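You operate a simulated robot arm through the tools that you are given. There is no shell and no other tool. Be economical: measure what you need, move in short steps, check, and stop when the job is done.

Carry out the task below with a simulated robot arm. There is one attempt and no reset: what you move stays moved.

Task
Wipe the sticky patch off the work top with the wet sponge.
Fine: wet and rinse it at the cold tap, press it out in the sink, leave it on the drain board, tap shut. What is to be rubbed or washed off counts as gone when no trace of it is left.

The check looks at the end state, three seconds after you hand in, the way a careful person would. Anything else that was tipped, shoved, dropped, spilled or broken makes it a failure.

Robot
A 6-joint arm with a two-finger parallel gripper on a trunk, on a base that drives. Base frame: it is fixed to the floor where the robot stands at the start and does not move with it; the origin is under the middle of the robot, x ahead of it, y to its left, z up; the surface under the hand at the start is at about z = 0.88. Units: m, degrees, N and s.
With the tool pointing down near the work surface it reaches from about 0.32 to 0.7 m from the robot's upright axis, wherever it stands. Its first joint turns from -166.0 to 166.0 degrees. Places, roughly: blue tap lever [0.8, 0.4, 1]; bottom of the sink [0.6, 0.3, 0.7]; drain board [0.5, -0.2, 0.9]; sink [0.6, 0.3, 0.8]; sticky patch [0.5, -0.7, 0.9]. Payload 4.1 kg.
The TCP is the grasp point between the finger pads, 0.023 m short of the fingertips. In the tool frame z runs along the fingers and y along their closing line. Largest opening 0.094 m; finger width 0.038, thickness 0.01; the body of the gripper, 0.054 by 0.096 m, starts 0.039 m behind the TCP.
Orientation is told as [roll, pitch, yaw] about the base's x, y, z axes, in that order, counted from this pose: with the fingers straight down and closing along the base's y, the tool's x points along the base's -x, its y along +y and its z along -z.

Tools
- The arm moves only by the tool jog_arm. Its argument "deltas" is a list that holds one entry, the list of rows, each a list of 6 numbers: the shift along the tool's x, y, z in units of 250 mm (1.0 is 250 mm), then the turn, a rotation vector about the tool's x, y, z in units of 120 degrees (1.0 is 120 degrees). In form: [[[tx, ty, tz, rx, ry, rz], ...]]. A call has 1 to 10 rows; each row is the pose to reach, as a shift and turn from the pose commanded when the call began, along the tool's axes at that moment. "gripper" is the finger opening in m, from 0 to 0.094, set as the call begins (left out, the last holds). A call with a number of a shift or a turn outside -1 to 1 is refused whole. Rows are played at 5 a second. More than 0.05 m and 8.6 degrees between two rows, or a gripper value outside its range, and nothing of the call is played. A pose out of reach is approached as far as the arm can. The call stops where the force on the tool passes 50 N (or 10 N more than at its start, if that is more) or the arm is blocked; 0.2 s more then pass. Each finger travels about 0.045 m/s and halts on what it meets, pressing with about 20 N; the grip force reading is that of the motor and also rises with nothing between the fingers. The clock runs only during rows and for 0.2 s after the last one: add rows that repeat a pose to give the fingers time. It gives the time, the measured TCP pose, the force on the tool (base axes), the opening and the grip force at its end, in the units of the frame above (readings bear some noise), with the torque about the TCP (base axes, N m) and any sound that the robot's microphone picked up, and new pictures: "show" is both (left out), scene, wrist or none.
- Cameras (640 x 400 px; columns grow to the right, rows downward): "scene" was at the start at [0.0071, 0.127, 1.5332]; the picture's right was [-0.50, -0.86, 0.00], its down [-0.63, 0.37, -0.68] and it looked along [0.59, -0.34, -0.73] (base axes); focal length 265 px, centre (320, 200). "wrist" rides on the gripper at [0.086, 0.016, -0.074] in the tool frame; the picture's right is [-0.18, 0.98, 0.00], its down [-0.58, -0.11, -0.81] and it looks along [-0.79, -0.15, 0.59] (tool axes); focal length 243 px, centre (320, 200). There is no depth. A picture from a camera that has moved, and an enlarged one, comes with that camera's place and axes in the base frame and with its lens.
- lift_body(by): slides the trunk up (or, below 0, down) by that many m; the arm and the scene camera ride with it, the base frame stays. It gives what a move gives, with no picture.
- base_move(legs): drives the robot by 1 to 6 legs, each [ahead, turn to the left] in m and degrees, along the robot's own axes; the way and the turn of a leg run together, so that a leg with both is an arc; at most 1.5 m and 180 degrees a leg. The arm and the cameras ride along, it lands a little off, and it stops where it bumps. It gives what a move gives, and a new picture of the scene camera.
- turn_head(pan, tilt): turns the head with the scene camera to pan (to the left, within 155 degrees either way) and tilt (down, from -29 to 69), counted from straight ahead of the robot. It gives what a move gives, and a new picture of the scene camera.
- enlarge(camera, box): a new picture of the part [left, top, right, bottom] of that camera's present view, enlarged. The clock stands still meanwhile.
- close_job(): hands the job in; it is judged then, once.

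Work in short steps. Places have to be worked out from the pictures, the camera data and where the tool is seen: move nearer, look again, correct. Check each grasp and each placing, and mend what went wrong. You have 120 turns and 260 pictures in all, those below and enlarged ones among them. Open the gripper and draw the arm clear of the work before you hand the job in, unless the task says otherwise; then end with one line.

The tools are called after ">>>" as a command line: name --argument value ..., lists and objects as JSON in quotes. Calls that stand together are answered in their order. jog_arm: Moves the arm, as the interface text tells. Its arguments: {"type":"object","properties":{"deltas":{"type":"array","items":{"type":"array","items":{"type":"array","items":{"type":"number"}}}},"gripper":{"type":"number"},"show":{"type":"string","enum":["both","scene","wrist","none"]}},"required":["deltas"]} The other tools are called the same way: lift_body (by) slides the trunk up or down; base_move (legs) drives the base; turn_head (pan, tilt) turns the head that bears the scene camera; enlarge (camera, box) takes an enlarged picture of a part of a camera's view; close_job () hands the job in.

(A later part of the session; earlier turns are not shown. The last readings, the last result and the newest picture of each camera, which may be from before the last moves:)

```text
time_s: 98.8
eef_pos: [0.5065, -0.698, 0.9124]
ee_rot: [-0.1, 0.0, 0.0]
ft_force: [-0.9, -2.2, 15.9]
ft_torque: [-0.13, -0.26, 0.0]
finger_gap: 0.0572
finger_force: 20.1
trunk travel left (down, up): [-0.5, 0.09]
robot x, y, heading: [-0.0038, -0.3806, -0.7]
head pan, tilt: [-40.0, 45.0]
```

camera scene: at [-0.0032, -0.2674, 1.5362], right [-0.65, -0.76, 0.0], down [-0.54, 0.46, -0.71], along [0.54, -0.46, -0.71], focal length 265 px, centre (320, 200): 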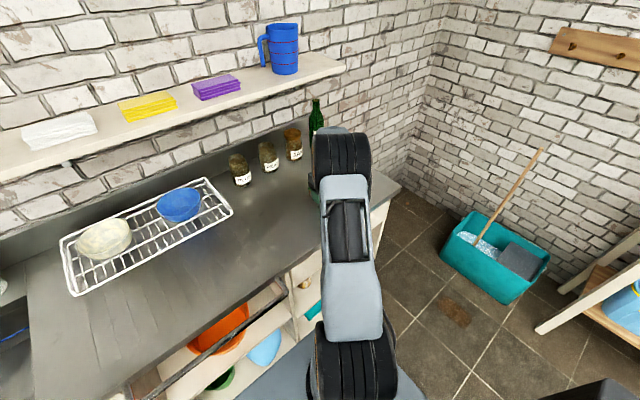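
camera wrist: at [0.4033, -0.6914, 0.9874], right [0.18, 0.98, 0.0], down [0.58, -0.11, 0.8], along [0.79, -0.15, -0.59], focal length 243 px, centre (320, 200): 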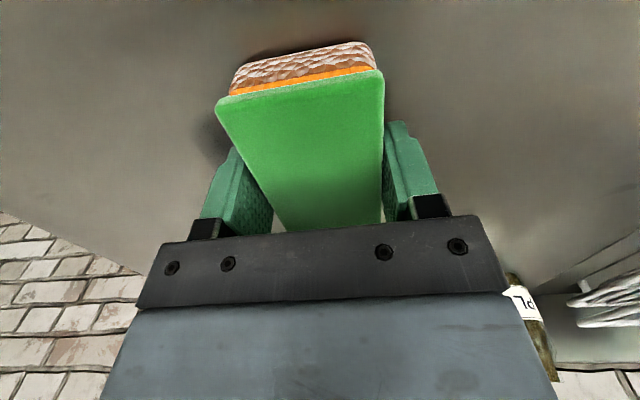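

Now I lift and move left to look at the whole patch area.

>>> jog_arm --deltas '[[[0, 0, -0.15, 0, 0, 0], [0, 0, -0.3, 0, 0, 0], [0.1, 0.12, -0.4, 0, 0, 0], [0.2, 0.25, -0.5, 0, 0, 0], [0.3, 0.4, -0.6, 0, 0, 0], [0.35, 0.55, -0.7, 0, 0, 0], [0.35, 0.72, -0.75, 0, 0, 0], [0.35, 0.9, -0.75, 0, 0, 0], [0.35, 0.9, -0.75, 0, 0, 0]]]'

>>> enlarge --camera "wrist" --box '[60, 0, 300, 150]'

```text
refused: row 5 steps farther than a row can; nothing moved
```

```text
2.67 times, centred on (180, 75) of wrist
camera zoom: at [0.4205, -0.6819, 0.9866], right [0.18, 0.98, 0.0], down [0.58, -0.11, 0.81], along [0.79, -0.15, -0.59], focal length 647 px, centre (693, 533)
```

zoom: 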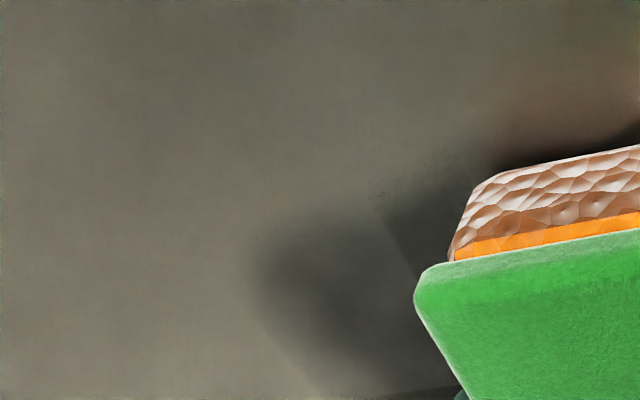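

>>> jog_arm --deltas '[[[0, 0, -0.15, 0, 0, 0], [0, 0, -0.3, 0, 0, 0], [0.08, 0.1, -0.4, 0, 0, 0], [0.16, 0.2, -0.5, 0, 0, 0], [0.23, 0.32, -0.6, 0, 0, 0], [0.3, 0.45, -0.7, 0, 0, 0], [0.35, 0.6, -0.75, 0, 0, 0], [0.35, 0.76, -0.75, 0, 0, 0], [0.35, 0.92, -0.75, 0, 0, 0], [0.35, 0.98, -0.75, 0, 0, 0]]]'

>>> enlarge --camera "wrist" --box '[20, 0, 260, 150]'

>>> turn_head --pan -55 --tilt 45

```text
time_s: 101.0
eef_pos: [0.4205, -0.4517, 1.1003]
ee_rot: [-0.1, 0.1, -0.1]
ft_force: [0.6, 0.1, 0.0]
ft_torque: [0.0, -0.02, 0.02]
finger_gap: 0.0571
finger_force: 20.1
trunk travel left (down, up): [-0.5, 0.09]
robot x, y, heading: [-0.0091, -0.3836, -0.8]
head pan, tilt: [-40.0, 45.0]
camera scene: at [-0.0031, -0.2673, 1.5363], right [-0.65, -0.76, 0.0], down [-0.54, 0.46, -0.71], along [0.54, -0.46, -0.71], focal length 265 px, centre (320, 200)
camera wrist: at [0.3349, -0.4362, 1.1744], right [0.19, 0.98, 0.0], down [0.58, -0.11, 0.81], along [0.79, -0.15, -0.59], focal length 243 px, centre (320, 200)
```

scene: 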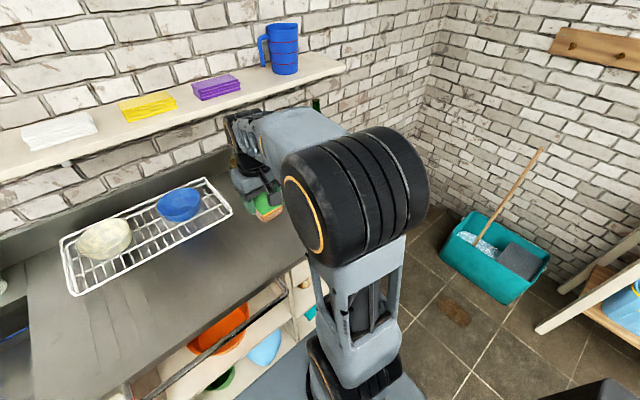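
wrist: 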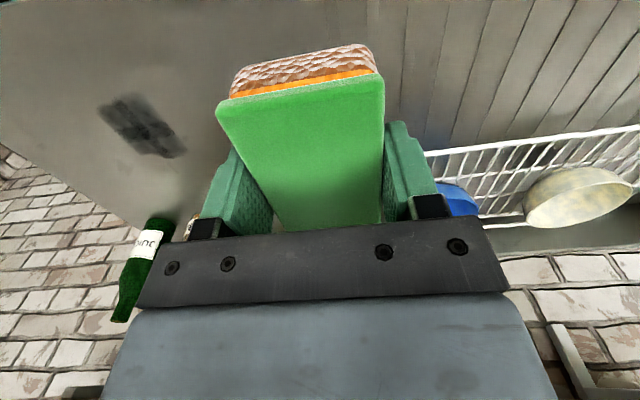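

```text
2.67 times, centred on (140, 75) of wrist
camera zoom: at [0.3349, -0.4362, 1.1744], right [0.19, 0.98, 0.0], down [0.58, -0.11, 0.81], along [0.79, -0.15, -0.59], focal length 647 px, centre (800, 533)
```

zoom: 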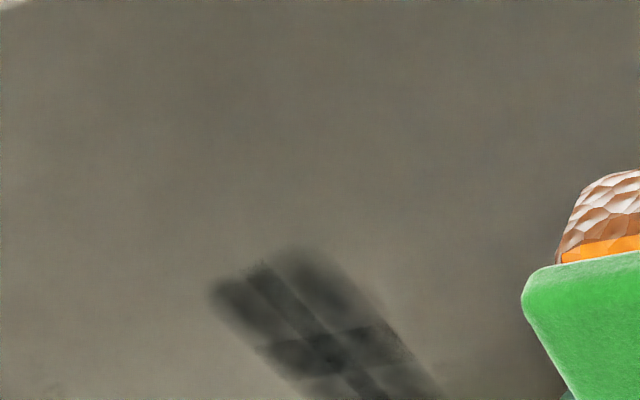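

```text
time_s: 101.7
eef_pos: [0.4209, -0.4526, 1.1008]
ee_rot: [-0.1, -0.1, 0.1]
ft_force: [-0.8, 0.0, 0.1]
ft_torque: [0.01, 0.0, 0.03]
finger_gap: 0.0571
finger_force: 20.1
trunk travel left (down, up): [-0.5, 0.09]
robot x, y, heading: [-0.0068, -0.3837, -0.7]
head pan, tilt: [-55.0, 45.0]
camera scene: at [-0.0187, -0.2817, 1.5363], right [-0.83, -0.56, 0.0], down [-0.4, 0.58, -0.71], along [0.4, -0.58, -0.71], focal length 265 px, centre (320, 200)
```

scene: 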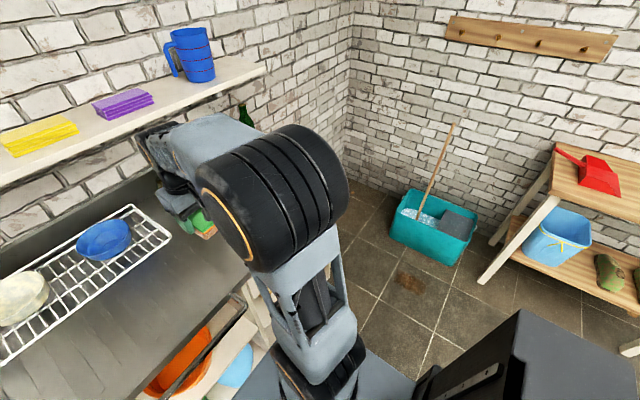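

There is a greyish mark where I wiped—probably a wet film. I look closer.

>>> enlarge --camera "wrist" --box '[80, 80, 208, 170]'

>>> turn_head --pan -25 --tilt 45

```text
4.44 times, centred on (144, 125) of wrist
camera zoom: at [0.3351, -0.437, 1.1744], right [0.18, 0.98, 0.0], down [0.58, -0.11, 0.81], along [0.79, -0.15, -0.59], focal length 1078 px, centre (1102, 533)
```

zoom: 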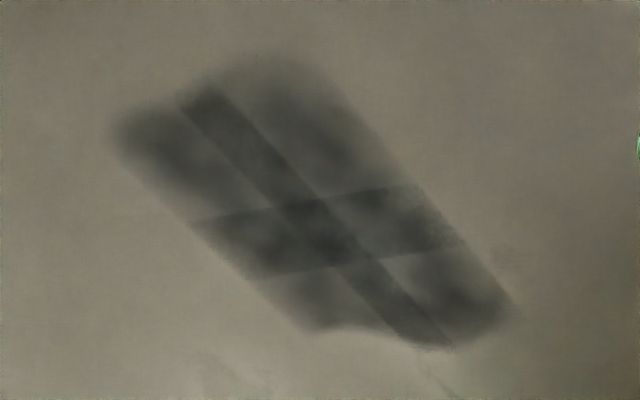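

```text
time_s: 102.7
eef_pos: [0.4213, -0.4519, 1.1006]
ee_rot: [-0.1, 0.2, 0.1]
ft_force: [0.1, 0.2, -0.4]
ft_torque: [0.01, 0.0, 0.01]
finger_gap: 0.0571
finger_force: 19.6
trunk travel left (down, up): [-0.5, 0.09]
robot x, y, heading: [-0.0059, -0.3826, -0.4]
head pan, tilt: [-25.0, 45.0]
camera scene: at [0.0086, -0.2498, 1.5363], right [-0.43, -0.9, 0.0], down [-0.64, 0.31, -0.71], along [0.64, -0.31, -0.71], focal length 265 px, centre (320, 200)
```

scene: 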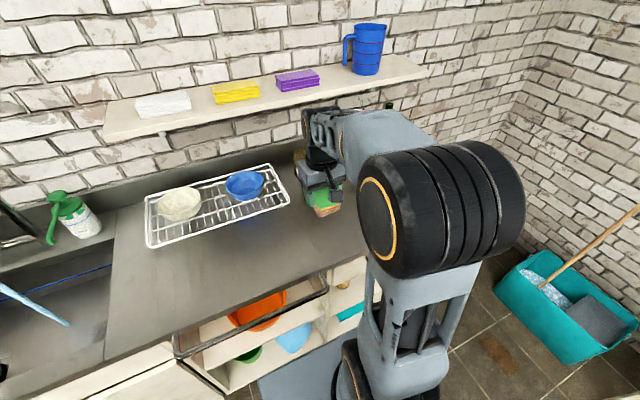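

The mark keeps the patch's outline, so it may be a remaining residue. I go back and rub again, longer and firmer.

>>> jog_arm --deltas '[[[-0.04, -0.15, 0.05, 0, 0, 0], [-0.08, -0.3, 0.1, 0, 0, 0], [-0.13, -0.45, 0.15, 0, 0, 0], [-0.18, -0.6, 0.22, 0, 0, 0], [-0.23, -0.73, 0.32, 0, 0, 0], [-0.28, -0.85, 0.42, 0, 0, 0], [-0.32, -0.95, 0.54, 0, 0, 0], [-0.356, -1.0, 0.66, 0, 0, 0], [-0.356, -1.0, 0.72, 0, 0, 0], [-0.356, -1.0, 0.74, 0, 0, 0]]]' --show "none"

```text
time_s: 104.9
eef_pos: [0.5107, -0.7038, 0.9128]
ee_rot: [-0.1, 0.1, 0.0]
ft_force: [0.0, 0.1, -0.5]
ft_torque: [0.02, -0.03, -0.01]
finger_gap: 0.0573
finger_force: 19.8
trunk travel left (down, up): [-0.5, 0.09]
robot x, y, heading: [-0.0045, -0.3816, -0.5]
head pan, tilt: [-25.0, 45.0]
```

No contact yet; I press about 3 mm lower and rub.

>>> jog_arm --deltas '[[[0, 0, 0.008, 0, 0, 0], [0, 0, 0.014, 0, 0, 0], [0, -0.12, 0.014, 0, 0, 0], [0, -0.24, 0.014, 0, 0, 0], [0, -0.32, 0.014, 0, 0, 0], [0, -0.2, 0.014, 0, 0, 0], [0, -0.08, 0.014, 0, 0, 0], [0, 0.06, 0.014, 0, 0, 0], [0.08, 0.06, 0.014, 0, 0, 0], [0.08, -0.06, 0.014, 0, 0, 0]]]' --show "none"

>>> jog_arm --deltas '[[[0, -0.12, 0, 0, 0, 0], [0, -0.24, 0, 0, 0, 0], [-0.08, -0.26, 0, 0, 0, 0], [-0.18, -0.24, 0, 0, 0, 0], [-0.18, -0.12, 0, 0, 0, 0], [-0.18, 0, 0, 0, 0, 0], [-0.18, 0.12, 0, 0, 0, 0], [-0.08, 0.12, 0, 0, 0, 0], [-0.08, 0, 0, 0, 0, 0], [-0.08, -0.12, 0, 0, 0, 0]]]' --show "wrist"

```text
time_s: 107.1
eef_pos: [0.4901, -0.7168, 0.9115]
ee_rot: [-0.1, -0.1, -0.1]
ft_force: [2.0, 6.0, 19.4]
ft_torque: [0.3, -0.01, -0.04]
finger_gap: 0.0575
finger_force: 20.1
trunk travel left (down, up): [-0.5, 0.09]
robot x, y, heading: [-0.0032, -0.3801, -0.2]
head pan, tilt: [-25.0, 45.0]
```

```text
time_s: 109.3
eef_pos: [0.5097, -0.747, 0.9107]
ee_rot: [-0.2, 0.1, 0.0]
ft_force: [1.2, 2.4, 10.7]
ft_torque: [0.06, -0.03, -0.05]
finger_gap: 0.0572
finger_force: 20.3
trunk travel left (down, up): [-0.5, 0.09]
robot x, y, heading: [-0.0036, -0.3831, -0.3]
head pan, tilt: [-25.0, 45.0]
camera wrist: at [0.4233, -0.7314, 0.9849], right [0.18, 0.98, 0.0], down [0.58, -0.11, 0.81], along [0.79, -0.15, -0.59], focal length 243 px, centre (320, 200)
```

wrist: 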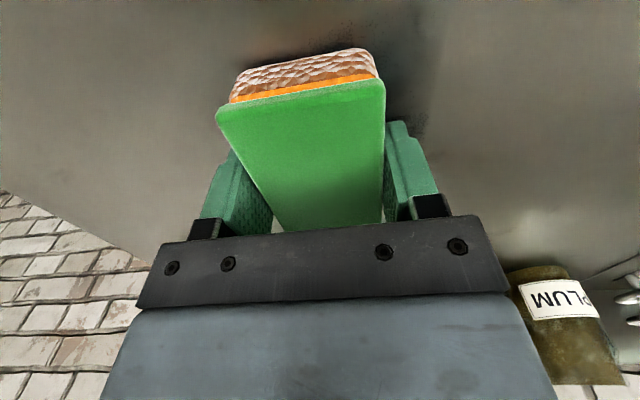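

Another round of strokes, then I look again from the side.

>>> jog_arm --deltas '[[[0, -0.12, 0.002, 0, 0, 0], [0.08, -0.18, 0.002, 0, 0, 0], [0.14, -0.06, 0.002, 0, 0, 0], [0.14, 0.06, 0.002, 0, 0, 0], [0.14, 0.18, 0.002, 0, 0, 0], [0.02, 0.22, 0.002, 0, 0, 0], [-0.1, 0.2, 0.002, 0, 0, 0], [-0.1, 0.08, 0.002, 0, 0, 0], [-0.1, -0.04, 0.002, 0, 0, 0], [0, 0.04, 0.002, 0, 0, 0]]]' --show "none"

>>> jog_arm --deltas '[[[0, 0, -0.15, 0, 0, 0], [0, 0.04, -0.3, 0, 0, 0], [0.08, 0.14, -0.4, 0, 0, 0], [0.16, 0.24, -0.5, 0, 0, 0], [0.23, 0.36, -0.6, 0, 0, 0], [0.3, 0.49, -0.7, 0, 0, 0], [0.35, 0.64, -0.75, 0, 0, 0], [0.35, 0.8, -0.75, 0, 0, 0], [0.35, 0.96, -0.75, 0, 0, 0], [0.35, 1.0, -0.75, 0, 0, 0]]]' --show "wrist"

>>> enlarge --camera "wrist" --box '[40, 70, 230, 190]'

```text
time_s: 111.5
eef_pos: [0.5093, -0.7398, 0.9112]
ee_rot: [0.0, 0.1, 0.1]
ft_force: [-3.7, 3.1, 8.6]
ft_torque: [0.02, -0.24, 0.1]
finger_gap: 0.0573
finger_force: 19.8
trunk travel left (down, up): [-0.5, 0.09]
robot x, y, heading: [-0.0054, -0.3818, -0.7]
head pan, tilt: [-25.0, 45.0]
```

```text
time_s: 113.7
eef_pos: [0.4234, -0.4893, 1.0987]
ee_rot: [0.0, 0.2, -0.1]
ft_force: [-0.1, 0.2, 0.2]
ft_torque: [0.01, 0.0, -0.04]
finger_gap: 0.0573
finger_force: 19.9
trunk travel left (down, up): [-0.5, 0.09]
robot x, y, heading: [-0.0064, -0.3841, -0.7]
head pan, tilt: [-25.0, 45.0]
camera wrist: at [0.3377, -0.473, 1.1725], right [0.19, 0.98, 0.0], down [0.58, -0.11, 0.81], along [0.79, -0.15, -0.59], focal length 243 px, centre (320, 200)
```

wrist: 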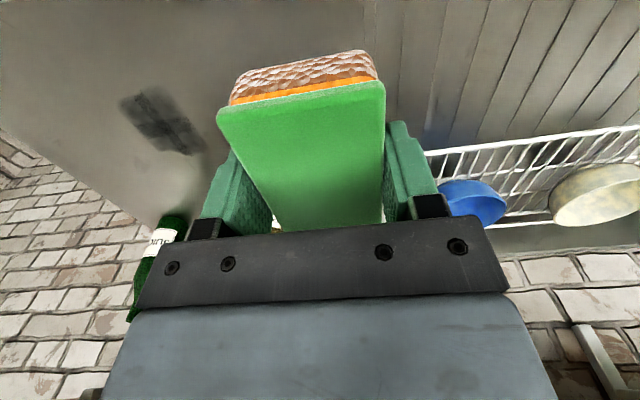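

```text
3.33 times, centred on (135, 130) of wrist
camera zoom: at [0.3377, -0.473, 1.1725], right [0.19, 0.98, 0.0], down [0.58, -0.11, 0.81], along [0.79, -0.15, -0.59], focal length 809 px, centre (937, 433)
```

zoom: 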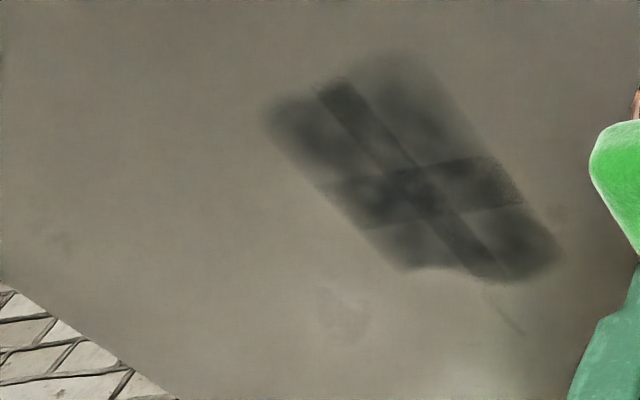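

The orange is entirely gone and the grey mark does not change by rubbing, much like the wet mark in the sink. I compare with the sink and drain-board spots.

>>> turn_head --pan 15 --tilt 45

>>> enlarge --camera "scene" --box '[60, 170, 380, 370]'

```text
time_s: 114.8
eef_pos: [0.4238, -0.4904, 1.0978]
ee_rot: [-0.1, 0.2, 0.0]
ft_force: [0.7, 0.0, -0.3]
ft_torque: [-0.01, -0.01, -0.02]
finger_gap: 0.0572
finger_force: 20.0
trunk travel left (down, up): [-0.5, 0.09]
robot x, y, heading: [-0.0063, -0.3861, -0.5]
head pan, tilt: [15.0, 45.0]
camera scene: at [0.0141, -0.1945, 1.5363], right [0.25, -0.97, 0.0], down [-0.69, -0.17, -0.71], along [0.69, 0.17, -0.71], focal length 265 px, centre (320, 200)
```

scene: 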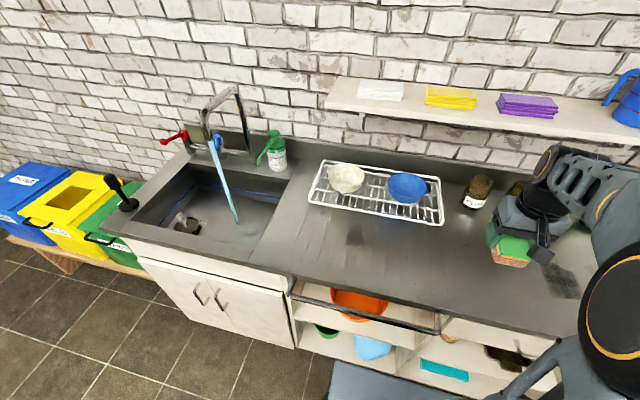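

```text
2.00 times, centred on (220, 270) of scene
camera zoom: at [0.0141, -0.1945, 1.5363], right [0.25, -0.97, 0.0], down [-0.69, -0.17, -0.71], along [0.69, 0.17, -0.71], focal length 530 px, centre (520, 60)
```

zoom: 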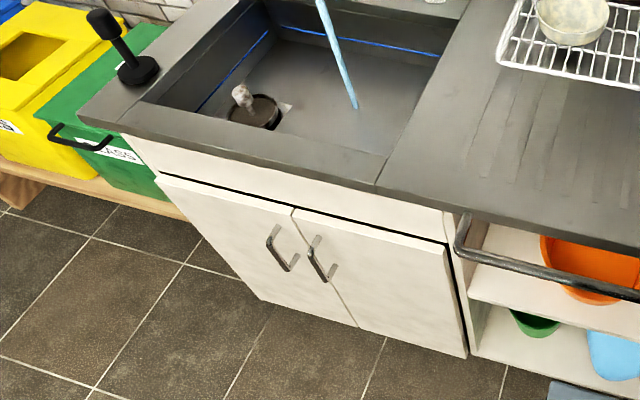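

>>> enlarge --camera "scene" --box '[470, 210, 630, 310]'

>>> enlarge --camera "scene" --box '[290, 190, 450, 290]'

```text
4.00 times, centred on (550, 260) of scene
camera zoom: at [0.0141, -0.1945, 1.5363], right [0.25, -0.97, 0.0], down [-0.69, -0.17, -0.71], along [0.69, 0.17, -0.71], focal length 1060 px, centre (-600, -40)
```

zoom: 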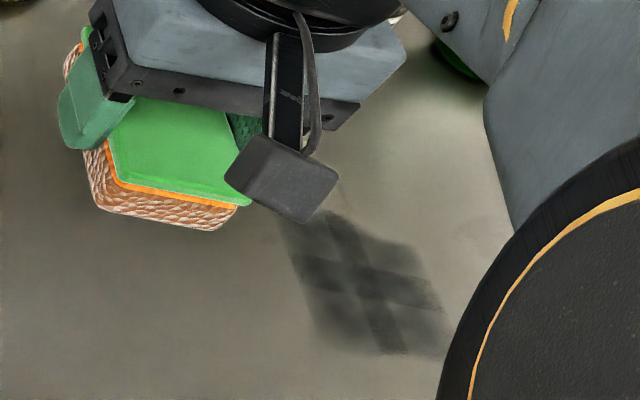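

```text
4.00 times, centred on (370, 240) of scene
camera zoom: at [0.0141, -0.1945, 1.5363], right [0.25, -0.97, 0.0], down [-0.69, -0.17, -0.71], along [0.69, 0.17, -0.71], focal length 1060 px, centre (120, 40)
```

zoom: 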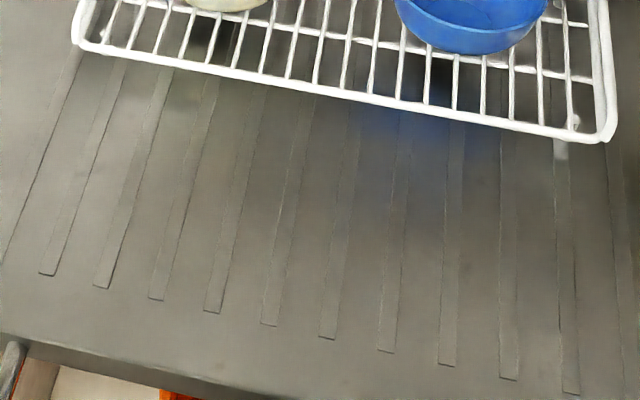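

The mark is four overlapping films the shape of the old patch: a smear left by the now soiled sponge. I'll rinse the sponge and wipe again. Driving back to the sink.

>>> base_move --legs '[[-0.1, 0], [0, 90.5], [0.645, 0], [0, -90], [0.1, 0]]'

>>> turn_head --pan -5 --tilt 50

```text
time_s: 127.4
eef_pos: [0.4468, 0.1553, 1.0973]
ee_rot: [-0.1, 0.1, 0.5]
ft_force: [-0.4, -1.1, 0.2]
ft_torque: [-0.01, 0.02, -0.01]
finger_gap: 0.057
finger_force: 20.1
trunk travel left (down, up): [-0.5, 0.09]
robot x, y, heading: [0.0149, 0.2568, -0.0]
head pan, tilt: [15.0, 45.0]
camera scene: at [0.0336, 0.4466, 1.5363], right [0.26, -0.97, 0.0], down [-0.68, -0.18, -0.71], along [0.68, 0.18, -0.71], focal length 265 px, centre (320, 200)
```

scene: 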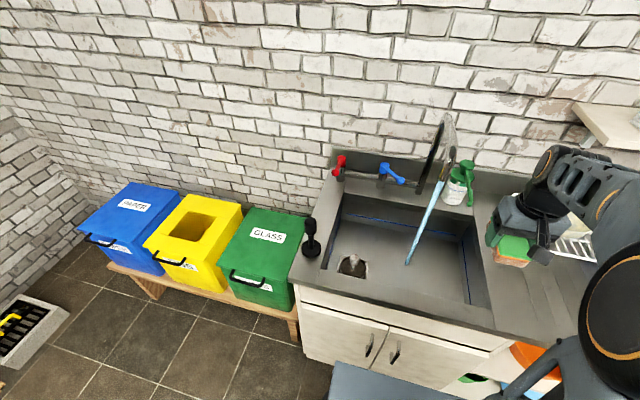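

```text
time_s: 128.2
eef_pos: [0.4466, 0.1554, 1.0984]
ee_rot: [-0.1, 0.1, 0.6]
ft_force: [1.0, -1.2, 0.6]
ft_torque: [-0.01, 0.01, 0.0]
finger_gap: 0.0573
finger_force: 20.2
trunk travel left (down, up): [-0.5, 0.09]
robot x, y, heading: [0.0152, 0.2582, -0.1]
head pan, tilt: [-5.0, 50.0]
camera scene: at [0.0311, 0.4189, 1.5294], right [-0.09, -1.0, 0.0], down [-0.76, 0.07, -0.64], along [0.64, -0.06, -0.77], focal length 265 px, centre (320, 200)
```

scene: 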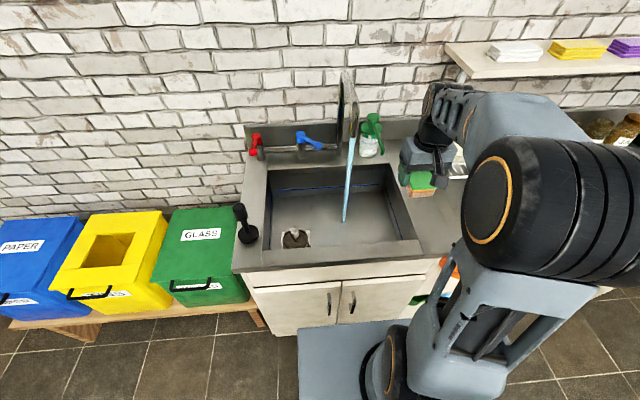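

The wet spot in the sink has dried away, so wet marks vanish with time. I now rinse the sponge: tilt only 30° this time, y first, then forward under the stream.

>>> jog_arm --deltas '[[[0, 0.09, 0.1, 0, -0.042, 0], [0, 0.18, 0.2, 0, -0.084, 0], [0, 0.27, 0.3, 0, -0.125, 0], [0, 0.36, 0.4, 0, -0.167, 0], [0, 0.45, 0.5, 0, -0.21, 0], [0, 0.53, 0.59, 0, -0.25, 0], [-0.14, 0.53, 0.59, 0, -0.25, 0], [-0.28, 0.53, 0.59, 0, -0.25, 0], [-0.4, 0.53, 0.59, 0, -0.25, 0], [-0.4, 0.53, 0.59, 0, -0.25, 0]]]'

```text
time_s: 130.4
eef_pos: [0.5422, 0.2913, 0.9466]
ee_rot: [-0.1, -29.9, 0.7]
ft_force: [0.8, -0.5, 0.5]
ft_torque: [-0.01, 0.0, -0.01]
finger_gap: 0.0572
finger_force: 20.1
out of reach, approached as far as the arm can: row 6
trunk travel left (down, up): [-0.5, 0.09]
robot x, y, heading: [0.0164, 0.2592, 0.0]
head pan, tilt: [-5.0, 50.0]
camera scene: at [0.0313, 0.419, 1.5293], right [-0.09, -1.0, 0.0], down [-0.76, 0.07, -0.64], along [0.64, -0.06, -0.77], focal length 265 px, centre (320, 200)
camera wrist: at [0.4301, 0.3064, 0.9683], right [0.15, 0.98, 0.09], down [0.1, -0.11, 0.99], along [0.98, -0.14, -0.12], focal length 243 px, centre (320, 200)
```

scene: 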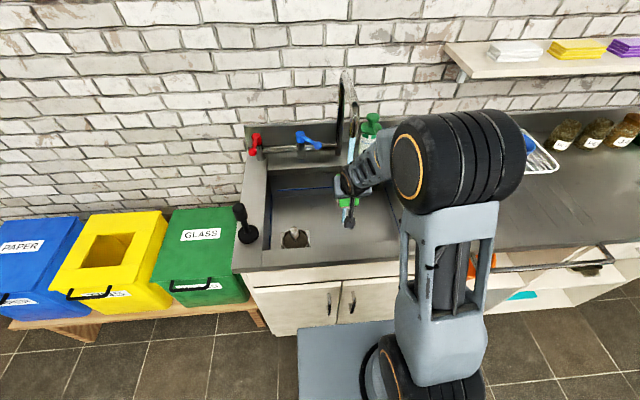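
wrist: 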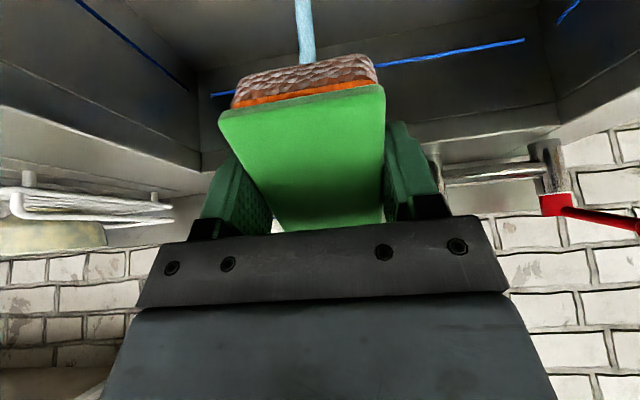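

The stream hits the sponge's front half. I rinse for several seconds, moving it back and forth.

>>> jog_arm --deltas '[[[0, 0.06, 0, 0, 0, 0], [0, 0.06, 0, 0, 0, 0], [0, -0.06, 0, 0, 0, 0], [0, -0.06, 0, 0, 0, 0], [-0.06, 0, 0.03, 0, 0, 0], [-0.06, 0, 0.03, 0, 0, 0], [-0.03, 0.04, 0.02, 0, 0, 0], [-0.03, -0.04, 0.02, 0, 0, 0], [0, 0, 0, 0, 0, 0], [0, 0, 0, 0, 0, 0]]]' --show "none"

>>> jog_arm --deltas '[[[0, 0.06, 0, 0, 0, 0], [0, 0.06, 0, 0, 0, 0], [0, -0.06, 0, 0, 0, 0], [0, -0.06, 0, 0, 0, 0], [-0.06, 0, 0.03, 0, 0, 0], [-0.06, 0, 0.03, 0, 0, 0], [-0.03, 0.04, 0.02, 0, 0, 0], [-0.03, -0.04, 0.02, 0, 0, 0], [0, 0, 0, 0, 0, 0], [0, 0, 0, 0, 0, 0]]]' --show "wrist"

>>> enlarge --camera "scene" --box '[280, 130, 440, 240]'

```text
time_s: 132.6
eef_pos: [0.5448, 0.2863, 0.9489]
ee_rot: [-0.1, -29.9, 0.7]
ft_force: [0.5, 0.0, -0.4]
ft_torque: [0.01, 0.01, -0.05]
finger_gap: 0.0572
finger_force: 20.0
trunk travel left (down, up): [-0.5, 0.09]
robot x, y, heading: [0.0178, 0.2571, -0.2]
head pan, tilt: [-5.0, 50.0]
```

```text
time_s: 134.8
eef_pos: [0.5455, 0.2885, 0.9518]
ee_rot: [-0.1, -29.9, 0.6]
ft_force: [-0.8, -0.4, 0.0]
ft_torque: [0.03, -0.01, -0.04]
finger_gap: 0.057
finger_force: 20.3
trunk travel left (down, up): [-0.5, 0.09]
robot x, y, heading: [0.0187, 0.2593, -0.1]
head pan, tilt: [-5.0, 50.0]
camera wrist: at [0.4326, 0.3034, 0.9718], right [0.15, 0.98, 0.09], down [0.1, -0.11, 0.99], along [0.98, -0.14, -0.12], focal length 243 px, centre (320, 200)
```

wrist: 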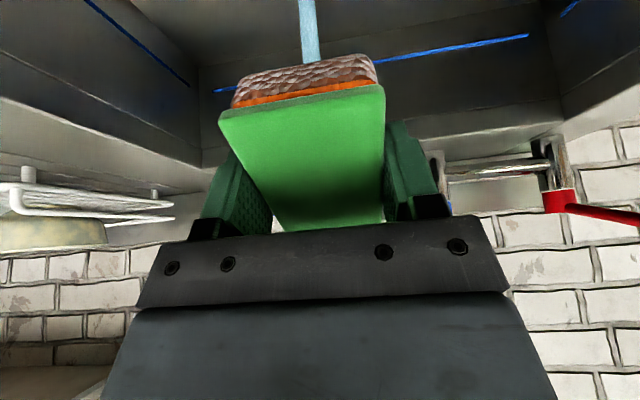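

```text
3.64 times, centred on (360, 185) of scene
camera zoom: at [0.031, 0.4192, 1.5293], right [-0.09, -1.0, 0.0], down [-0.76, 0.07, -0.64], along [0.64, -0.06, -0.77], focal length 963 px, centre (174, 254)
```

zoom: 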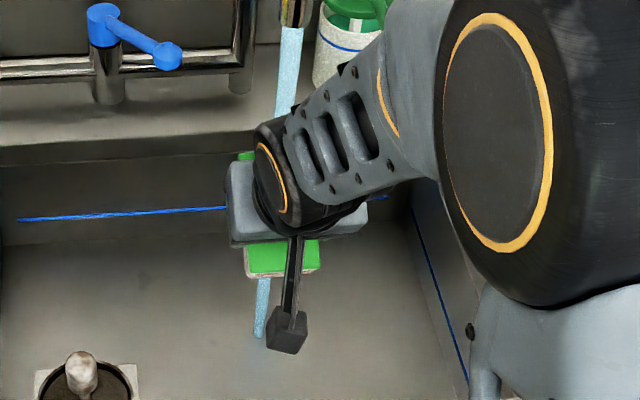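

Rinsed. I move it sideways out of the stream first, then untilt, staying over the sink.

>>> jog_arm --deltas '[[[0, -0.12, 0, 0, 0, 0], [0, -0.25, 0, 0, 0, 0], [0, -0.39, 0, 0, 0, 0], [0, -0.39, 0, 0, 0.05, 0], [0, -0.39, 0, 0, 0.1, 0], [0.02, -0.39, 0, 0, 0.15, 0], [0.03, -0.39, 0.02, 0, 0.2, 0], [0.03, -0.39, 0.04, 0, 0.25, 0], [0.03, -0.39, 0.04, 0, 0.25, 0]]]'

```text
time_s: 136.8
eef_pos: [0.5435, 0.1921, 0.939]
ee_rot: [-0.1, 0.2, 0.6]
ft_force: [0.2, 0.0, 0.7]
ft_torque: [0.0, -0.05, -0.02]
finger_gap: 0.0571
finger_force: 20.1
trunk travel left (down, up): [-0.5, 0.09]
robot x, y, heading: [0.017, 0.2604, 0.1]
head pan, tilt: [-5.0, 50.0]
camera scene: at [0.0313, 0.4189, 1.5294], right [-0.09, -1.0, 0.0], down [-0.76, 0.07, -0.64], along [0.64, -0.06, -0.77], focal length 265 px, centre (320, 200)
camera wrist: at [0.4567, 0.2077, 1.0128], right [0.17, 0.98, 0.0], down [0.59, -0.1, 0.8], along [0.79, -0.14, -0.59], focal length 243 px, centre (320, 200)
```

scene: 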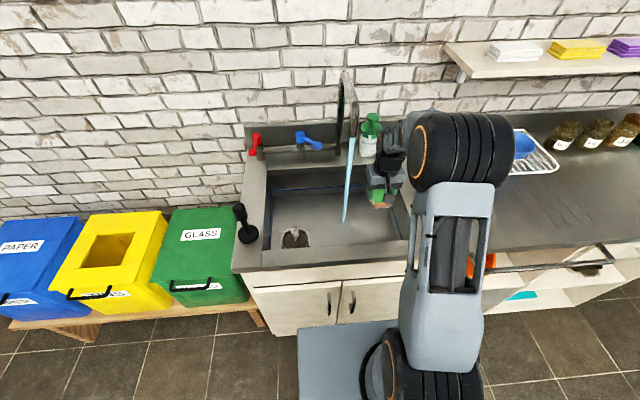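
wrist: 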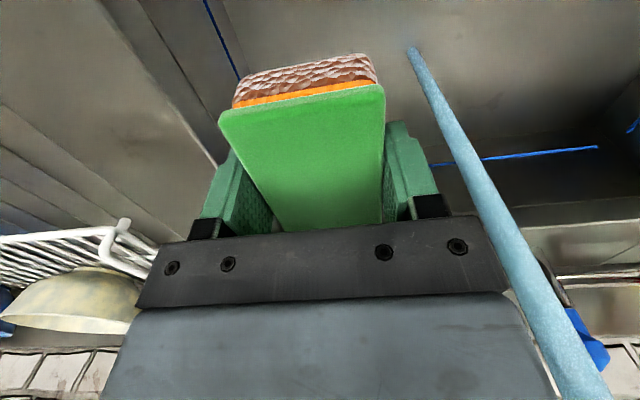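

Upright again with no limits hit. I lower to just above the sink floor, then press gently in small steps.

>>> jog_arm --deltas '[[[0.02, 0, 0.13, 0, 0, 0], [0.04, 0, 0.27, 0, 0, 0], [0.04, 0, 0.41, 0, 0, 0], [0.04, 0, 0.54, 0, 0, 0], [0.04, 0, 0.63, 0, 0, 0], [0.04, 0, 0.68, 0, 0, 0], [0.04, 0, 0.7, 0, 0, 0]]]' --show "none"

>>> jog_arm --deltas '[[[0, 0, 0.01, 0, 0, 0], [0, 0, 0.02, 0, 0, 0], [0, 0, 0.03, 0, 0, 0], [0, 0, 0.04, 0, 0, 0], [0, 0, 0.05, 0, 0, 0]]]' --show "none"

```text
time_s: 138.4
eef_pos: [0.5321, 0.1913, 0.7636]
ee_rot: [-0.1, 0.1, 0.6]
ft_force: [0.7, -0.3, 0.5]
ft_torque: [-0.02, -0.02, -0.02]
finger_gap: 0.0572
finger_force: 20.4
trunk travel left (down, up): [-0.5, 0.09]
robot x, y, heading: [0.0138, 0.2609, 0.1]
head pan, tilt: [-5.0, 50.0]
```

```text
time_s: 139.6
eef_pos: [0.5338, 0.1914, 0.7545]
ee_rot: [-0.1, -0.2, 0.6]
ft_force: [-1.8, 2.8, 39.4]
ft_torque: [0.15, 0.15, 0.02]
finger_gap: 0.0574
finger_force: 19.9
trunk travel left (down, up): [-0.5, 0.09]
robot x, y, heading: [0.0129, 0.2523, 0.1]
head pan, tilt: [-5.0, 50.0]
```

Pressed with 39 N. One more press, then lift and look.

>>> jog_arm --deltas '[[[0, 0, -0.03, 0, 0, 0], [0, 0, -0.01, 0, 0, 0], [0, 0, 0, 0, 0, 0], [0, 0, 0, 0, 0, 0], [0, 0, -0.04, 0, 0, 0]]]' --show "none"

>>> jog_arm --deltas '[[[0, 0, -0.15, 0, 0, 0], [0.03, 0, -0.32, 0, 0, 0], [0.06, 0, -0.48, 0, 0, 0], [0.1, 0, -0.65, 0, 0, 0], [0.14, 0, -0.82, 0, 0, 0], [0.14, 0, -1.0, 0, 0, 0], [0.14, 0, -1.0, 0, 0, 0]]]'

>>> enlarge --camera "wrist" --box '[200, 20, 440, 200]'

```text
time_s: 140.8
eef_pos: [0.5342, 0.191, 0.7609]
ee_rot: [-0.1, 0.2, 0.6]
ft_force: [-0.5, 0.6, -0.3]
ft_torque: [0.03, 0.0, -0.02]
finger_gap: 0.0571
finger_force: 20.5
trunk travel left (down, up): [-0.5, 0.09]
robot x, y, heading: [0.013, 0.2615, -0.3]
head pan, tilt: [-5.0, 50.0]
```

```text
time_s: 142.4
eef_pos: [0.4982, 0.1897, 1.0128]
ee_rot: [-0.1, 0.1, 0.5]
ft_force: [0.1, -0.4, -0.2]
ft_torque: [0.0, 0.02, 0.0]
finger_gap: 0.0573
finger_force: 20.3
trunk travel left (down, up): [-0.5, 0.09]
robot x, y, heading: [0.0171, 0.2606, -0.4]
head pan, tilt: [-5.0, 50.0]
camera scene: at [0.031, 0.4189, 1.5294], right [-0.09, -1.0, 0.0], down [-0.76, 0.07, -0.64], along [0.64, -0.06, -0.77], focal length 265 px, centre (320, 200)
camera wrist: at [0.4118, 0.2054, 1.0862], right [0.17, 0.98, 0.0], down [0.58, -0.1, 0.8], along [0.79, -0.14, -0.59], focal length 243 px, centre (320, 200)
```

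scene: 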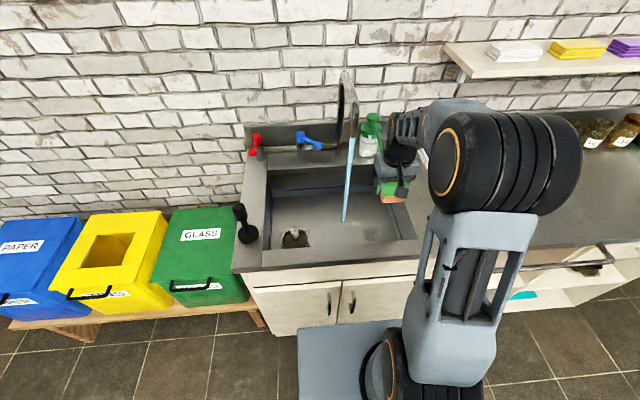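
wrist: 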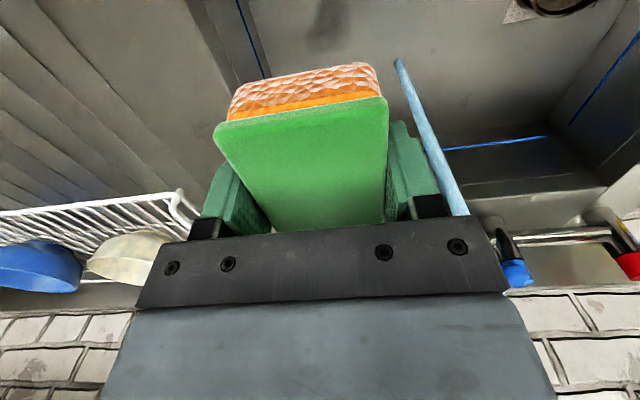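

```text
2.22 times, centred on (320, 110) of wrist
camera zoom: at [0.4118, 0.2054, 1.0862], right [0.17, 0.98, 0.0], down [0.58, -0.1, 0.8], along [0.79, -0.14, -0.59], focal length 539 px, centre (320, 400)
```

zoom: 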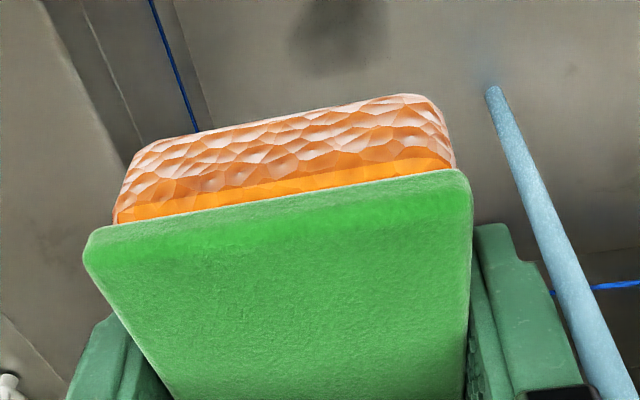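

The sponge is now clean orange and pressed out. From here I can look at the worktop: turn the head right.

>>> turn_head --pan -45 --tilt 35

```text
time_s: 143.5
eef_pos: [0.4982, 0.191, 1.0121]
ee_rot: [-0.1, 0.2, 0.6]
ft_force: [-0.6, -0.2, -0.5]
ft_torque: [0.0, -0.01, -0.01]
finger_gap: 0.057
finger_force: 20.2
trunk travel left (down, up): [-0.5, 0.09]
robot x, y, heading: [0.0149, 0.2544, -0.2]
head pan, tilt: [-45.0, 35.0]
camera scene: at [0.0167, 0.3634, 1.5511], right [-0.71, -0.71, 0.0], down [-0.41, 0.41, -0.82], along [0.58, -0.58, -0.57], focal length 265 px, centre (320, 200)
```

scene: 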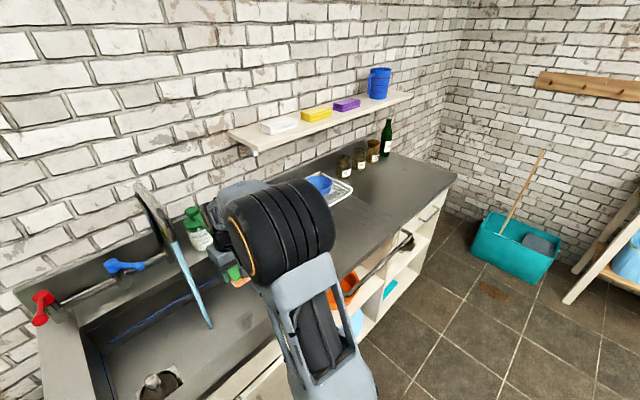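

>>> enlarge --camera "scene" --box '[340, 140, 468, 220]'

>>> enlarge --camera "scene" --box '[100, 260, 290, 390]'

```text
5.00 times, centred on (404, 180) of scene
camera zoom: at [0.0167, 0.3634, 1.5511], right [-0.71, -0.71, 0.0], down [-0.41, 0.41, -0.82], along [0.58, -0.58, -0.57], focal length 1324 px, centre (-100, 300)
```

zoom: 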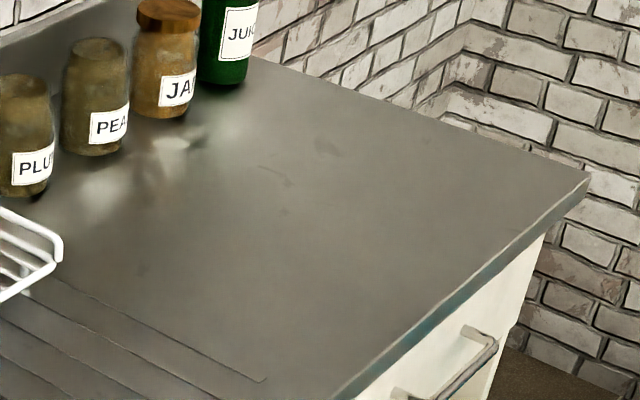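

```text
3.08 times, centred on (195, 325) of scene
camera zoom: at [0.0167, 0.3634, 1.5511], right [-0.71, -0.71, 0.0], down [-0.41, 0.41, -0.82], along [0.58, -0.58, -0.57], focal length 815 px, centre (705, -185)
```

zoom: 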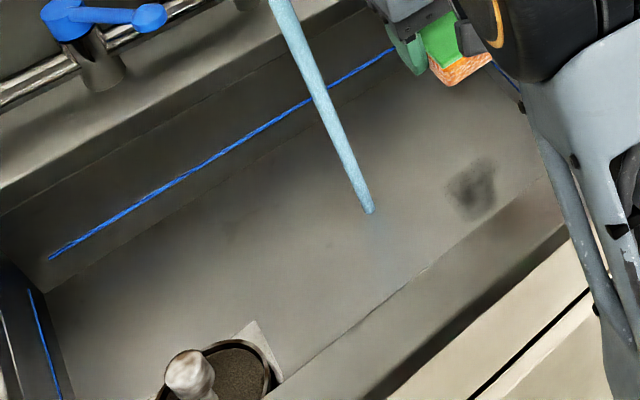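

The wet mark has dried and the patch area looks clean. I zoom more tightly on the exact place.

>>> enlarge --camera "scene" --box '[382, 160, 432, 192]'

```text
12.50 times, centred on (407, 176) of scene
camera zoom: at [0.0167, 0.3634, 1.5511], right [-0.71, -0.71, 0.0], down [-0.41, 0.41, -0.82], along [0.58, -0.58, -0.57], focal length 3311 px, centre (-768, 500)
```

zoom: 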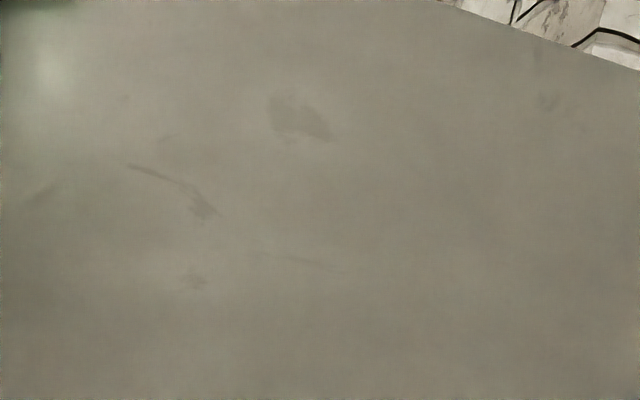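

Clean: only the counter's own grey texture. Now I set the sponge down on the drain board.

>>> jog_arm --deltas '[[[0, -0.16, 0, 0, 0, 0], [0, -0.33, 0, 0, 0, 0], [0, -0.5, 0, 0, 0, 0], [0, -0.67, 0, 0, 0, 0], [0, -0.84, 0, 0, 0, 0], [0, -1.0, 0, 0, 0, 0], [0, -1.0, 0, 0, 0, 0]]]' --show "none"

>>> jog_arm --deltas '[[[0, -0.08, 0.1, 0, 0, 0], [0, -0.16, 0.22, 0, 0, 0], [0, -0.16, 0.32, 0, 0, 0], [0, -0.16, 0.36, 0, 0, 0], [0, -0.16, 0.375, 0, 0, 0], [0, -0.16, 0.385, 0, 0, 0]]]' --show "wrist"

```text
time_s: 145.1
eef_pos: [0.4998, -0.0556, 1.0145]
ee_rot: [0.1, 0.1, 0.6]
ft_force: [0.8, -0.2, -0.2]
ft_torque: [0.02, 0.03, -0.01]
finger_gap: 0.0569
finger_force: 20.2
trunk travel left (down, up): [-0.5, 0.09]
robot x, y, heading: [0.0141, 0.2593, -0.1]
head pan, tilt: [-45.0, 35.0]
```

```text
time_s: 146.5
eef_pos: [0.502, -0.0987, 0.9158]
ee_rot: [0.1, 0.2, 0.6]
ft_force: [0.4, -0.3, -0.9]
ft_torque: [-0.01, 0.02, 0.02]
finger_gap: 0.0572
finger_force: 19.6
trunk travel left (down, up): [-0.5, 0.09]
robot x, y, heading: [0.0189, 0.2588, -0.1]
head pan, tilt: [-45.0, 35.0]
camera wrist: at [0.4158, -0.0848, 0.9894], right [0.17, 0.98, 0.0], down [0.58, -0.1, 0.81], along [0.79, -0.14, -0.59], focal length 243 px, centre (320, 200)
```

wrist: 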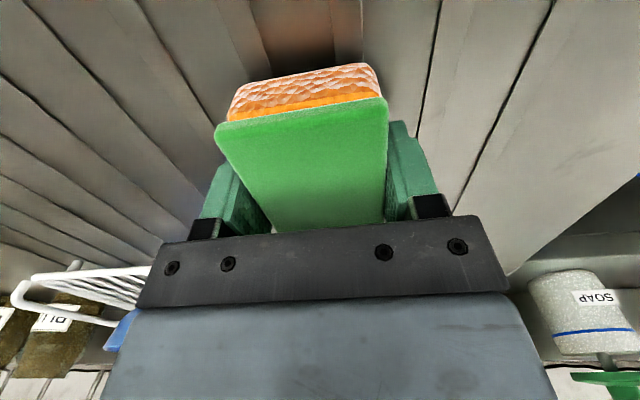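

I lower a few millimetres more until near contact, then open.

>>> jog_arm --deltas '[[[0, 0, 0.01, 0, 0, 0], [0, 0, 0.02, 0, 0, 0], [0, 0, 0.025, 0, 0, 0]]]' --show "none"

>>> jog_arm --deltas '[[[0, 0, 0, 0, 0, 0], [0, 0, 0, 0, 0, 0], [0, 0, 0, 0, 0, 0], [0, 0, 0, 0, 0, 0], [0, 0, 0, 0, 0, 0]]]' --gripper 0.092 --show "wrist"

```text
time_s: 147.3
eef_pos: [0.502, -0.0992, 0.9086]
ee_rot: [-0.2, 0.1, 0.5]
ft_force: [0.4, -0.2, -0.1]
ft_torque: [-0.01, 0.04, 0.0]
finger_gap: 0.0572
finger_force: 20.3
trunk travel left (down, up): [-0.5, 0.09]
robot x, y, heading: [0.0172, 0.2595, 0.1]
head pan, tilt: [-45.0, 35.0]
```

```text
time_s: 148.5
eef_pos: [0.5022, -0.0988, 0.9086]
ee_rot: [-0.1, 0.1, 0.6]
ft_force: [0.0, -0.4, 0.2]
ft_torque: [0.02, -0.01, 0.02]
finger_gap: 0.0923
finger_force: 0.0
trunk travel left (down, up): [-0.5, 0.09]
robot x, y, heading: [0.0198, 0.2567, -0.2]
head pan, tilt: [-45.0, 35.0]
camera wrist: at [0.4154, -0.0841, 0.9827], right [0.17, 0.98, 0.0], down [0.58, -0.1, 0.81], along [0.79, -0.14, -0.59], focal length 243 px, centre (320, 200)
```

wrist: 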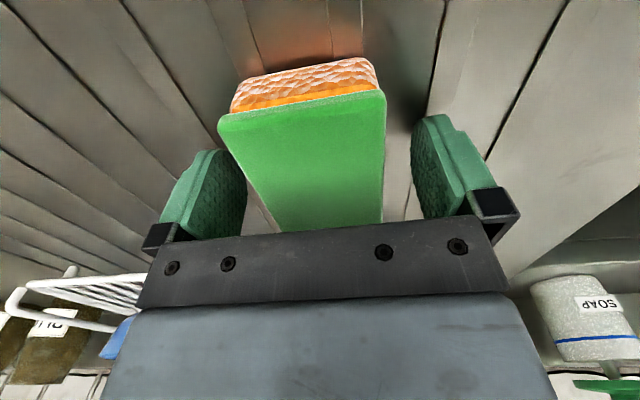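

The sponge rests on the drain board. I lift straight up and head back toward the tap, high.

>>> jog_arm --deltas '[[[0, 0, -0.15, 0, 0, 0], [0, 0, -0.32, 0, 0, 0], [0, 0, -0.5, 0, 0, 0], [0, 0, -0.68, 0, 0, 0], [0.03, 0.06, -0.84, 0, 0, 0], [0.08, 0.16, -1.0, 0, 0, 0], [0.14, 0.33, -1.0, 0, 0, 0], [0.2, 0.5, -1.0, 0, 0, 0], [0.25, 0.67, -1.0, 0, 0, 0], [0.28, 0.84, -1.0, 0, 0, 0]]]' --show "none"

>>> jog_arm --deltas '[[[0, 0.16, -0.1, 0, 0, 0], [0, 0.3, -0.2, 0, -0.02, 0], [0, 0.44, -0.3, 0, -0.06, 0], [0, 0.58, -0.3, 0, -0.1, 0], [0, 0.72, -0.3, 0, -0.14, 0], [0, 0.86, -0.3, 0, -0.18, 0], [0, 1.0, -0.3, 0, -0.22, 0], [0, 1.0, -0.2, 0, -0.25, 0], [0, 1.0, -0.1, 0, -0.25, 0]]]' --gripper 0.06

>>> turn_head --pan 5 --tilt 45

```text
time_s: 150.7
eef_pos: [0.4295, 0.1119, 1.1584]
ee_rot: [-0.1, 0.2, 0.5]
ft_force: [0.5, -0.5, -0.2]
ft_torque: [0.02, 0.01, 0.01]
finger_gap: 0.092
finger_force: 0.0
trunk travel left (down, up): [-0.5, 0.09]
robot x, y, heading: [0.0152, 0.2604, -0.1]
head pan, tilt: [-45.0, 35.0]
```

```text
time_s: 152.7
eef_pos: [0.4278, 0.3614, 1.1854]
ee_rot: [0.0, -30.0, 0.6]
ft_force: [0.4, 0.1, 0.3]
ft_torque: [0.02, 0.02, 0.0]
finger_gap: 0.0601
finger_force: 0.0
trunk travel left (down, up): [-0.5, 0.09]
robot x, y, heading: [0.0123, 0.2606, 0.1]
head pan, tilt: [-45.0, 35.0]
camera scene: at [0.0166, 0.3633, 1.5511], right [-0.71, -0.71, 0.0], down [-0.41, 0.41, -0.82], along [0.58, -0.58, -0.57], focal length 265 px, centre (320, 200)
camera wrist: at [0.3151, 0.3763, 1.205], right [0.15, 0.98, 0.09], down [0.1, -0.11, 0.99], along [0.98, -0.14, -0.12], focal length 243 px, centre (320, 200)
```

scene: 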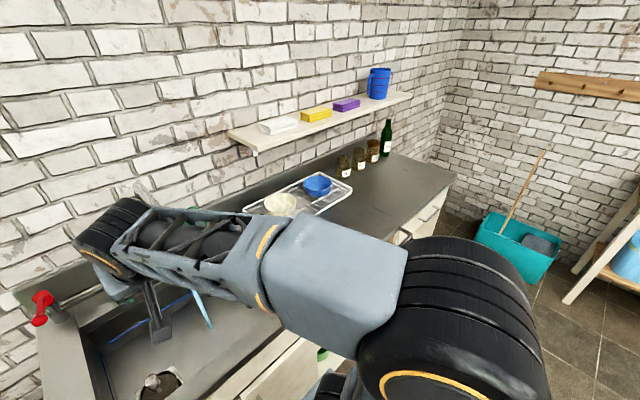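
wrist: 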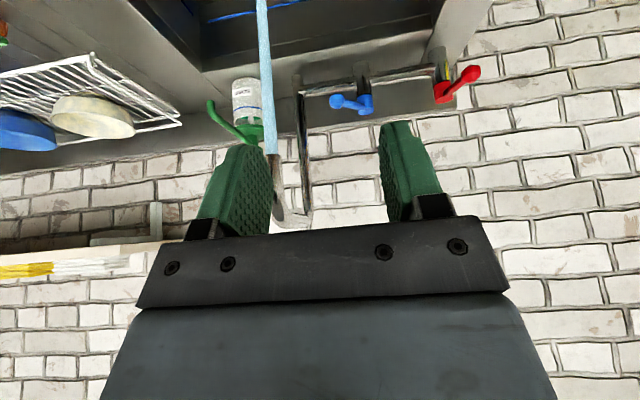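

```text
time_s: 153.8
eef_pos: [0.4279, 0.3616, 1.1845]
ee_rot: [-0.1, -29.9, 0.6]
ft_force: [0.4, 0.1, -0.1]
ft_torque: [-0.01, -0.01, 0.02]
finger_gap: 0.0601
finger_force: 0.0
trunk travel left (down, up): [-0.5, 0.09]
robot x, y, heading: [0.0136, 0.2565, 0.0]
head pan, tilt: [5.0, 45.0]
camera scene: at [0.0354, 0.4327, 1.5363], right [0.09, -1.0, 0.0], down [-0.7, -0.06, -0.71], along [0.7, 0.06, -0.71], focal length 265 px, centre (320, 200)
```

scene: 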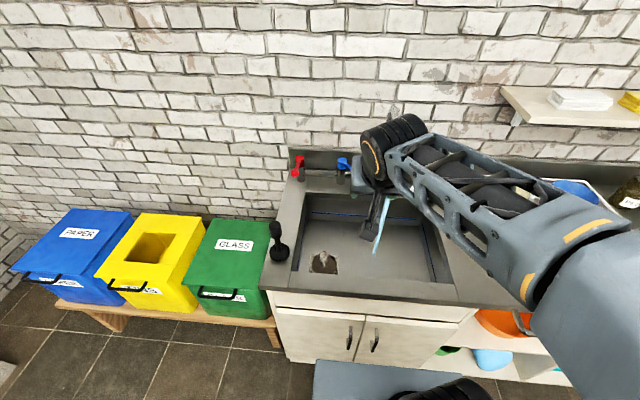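

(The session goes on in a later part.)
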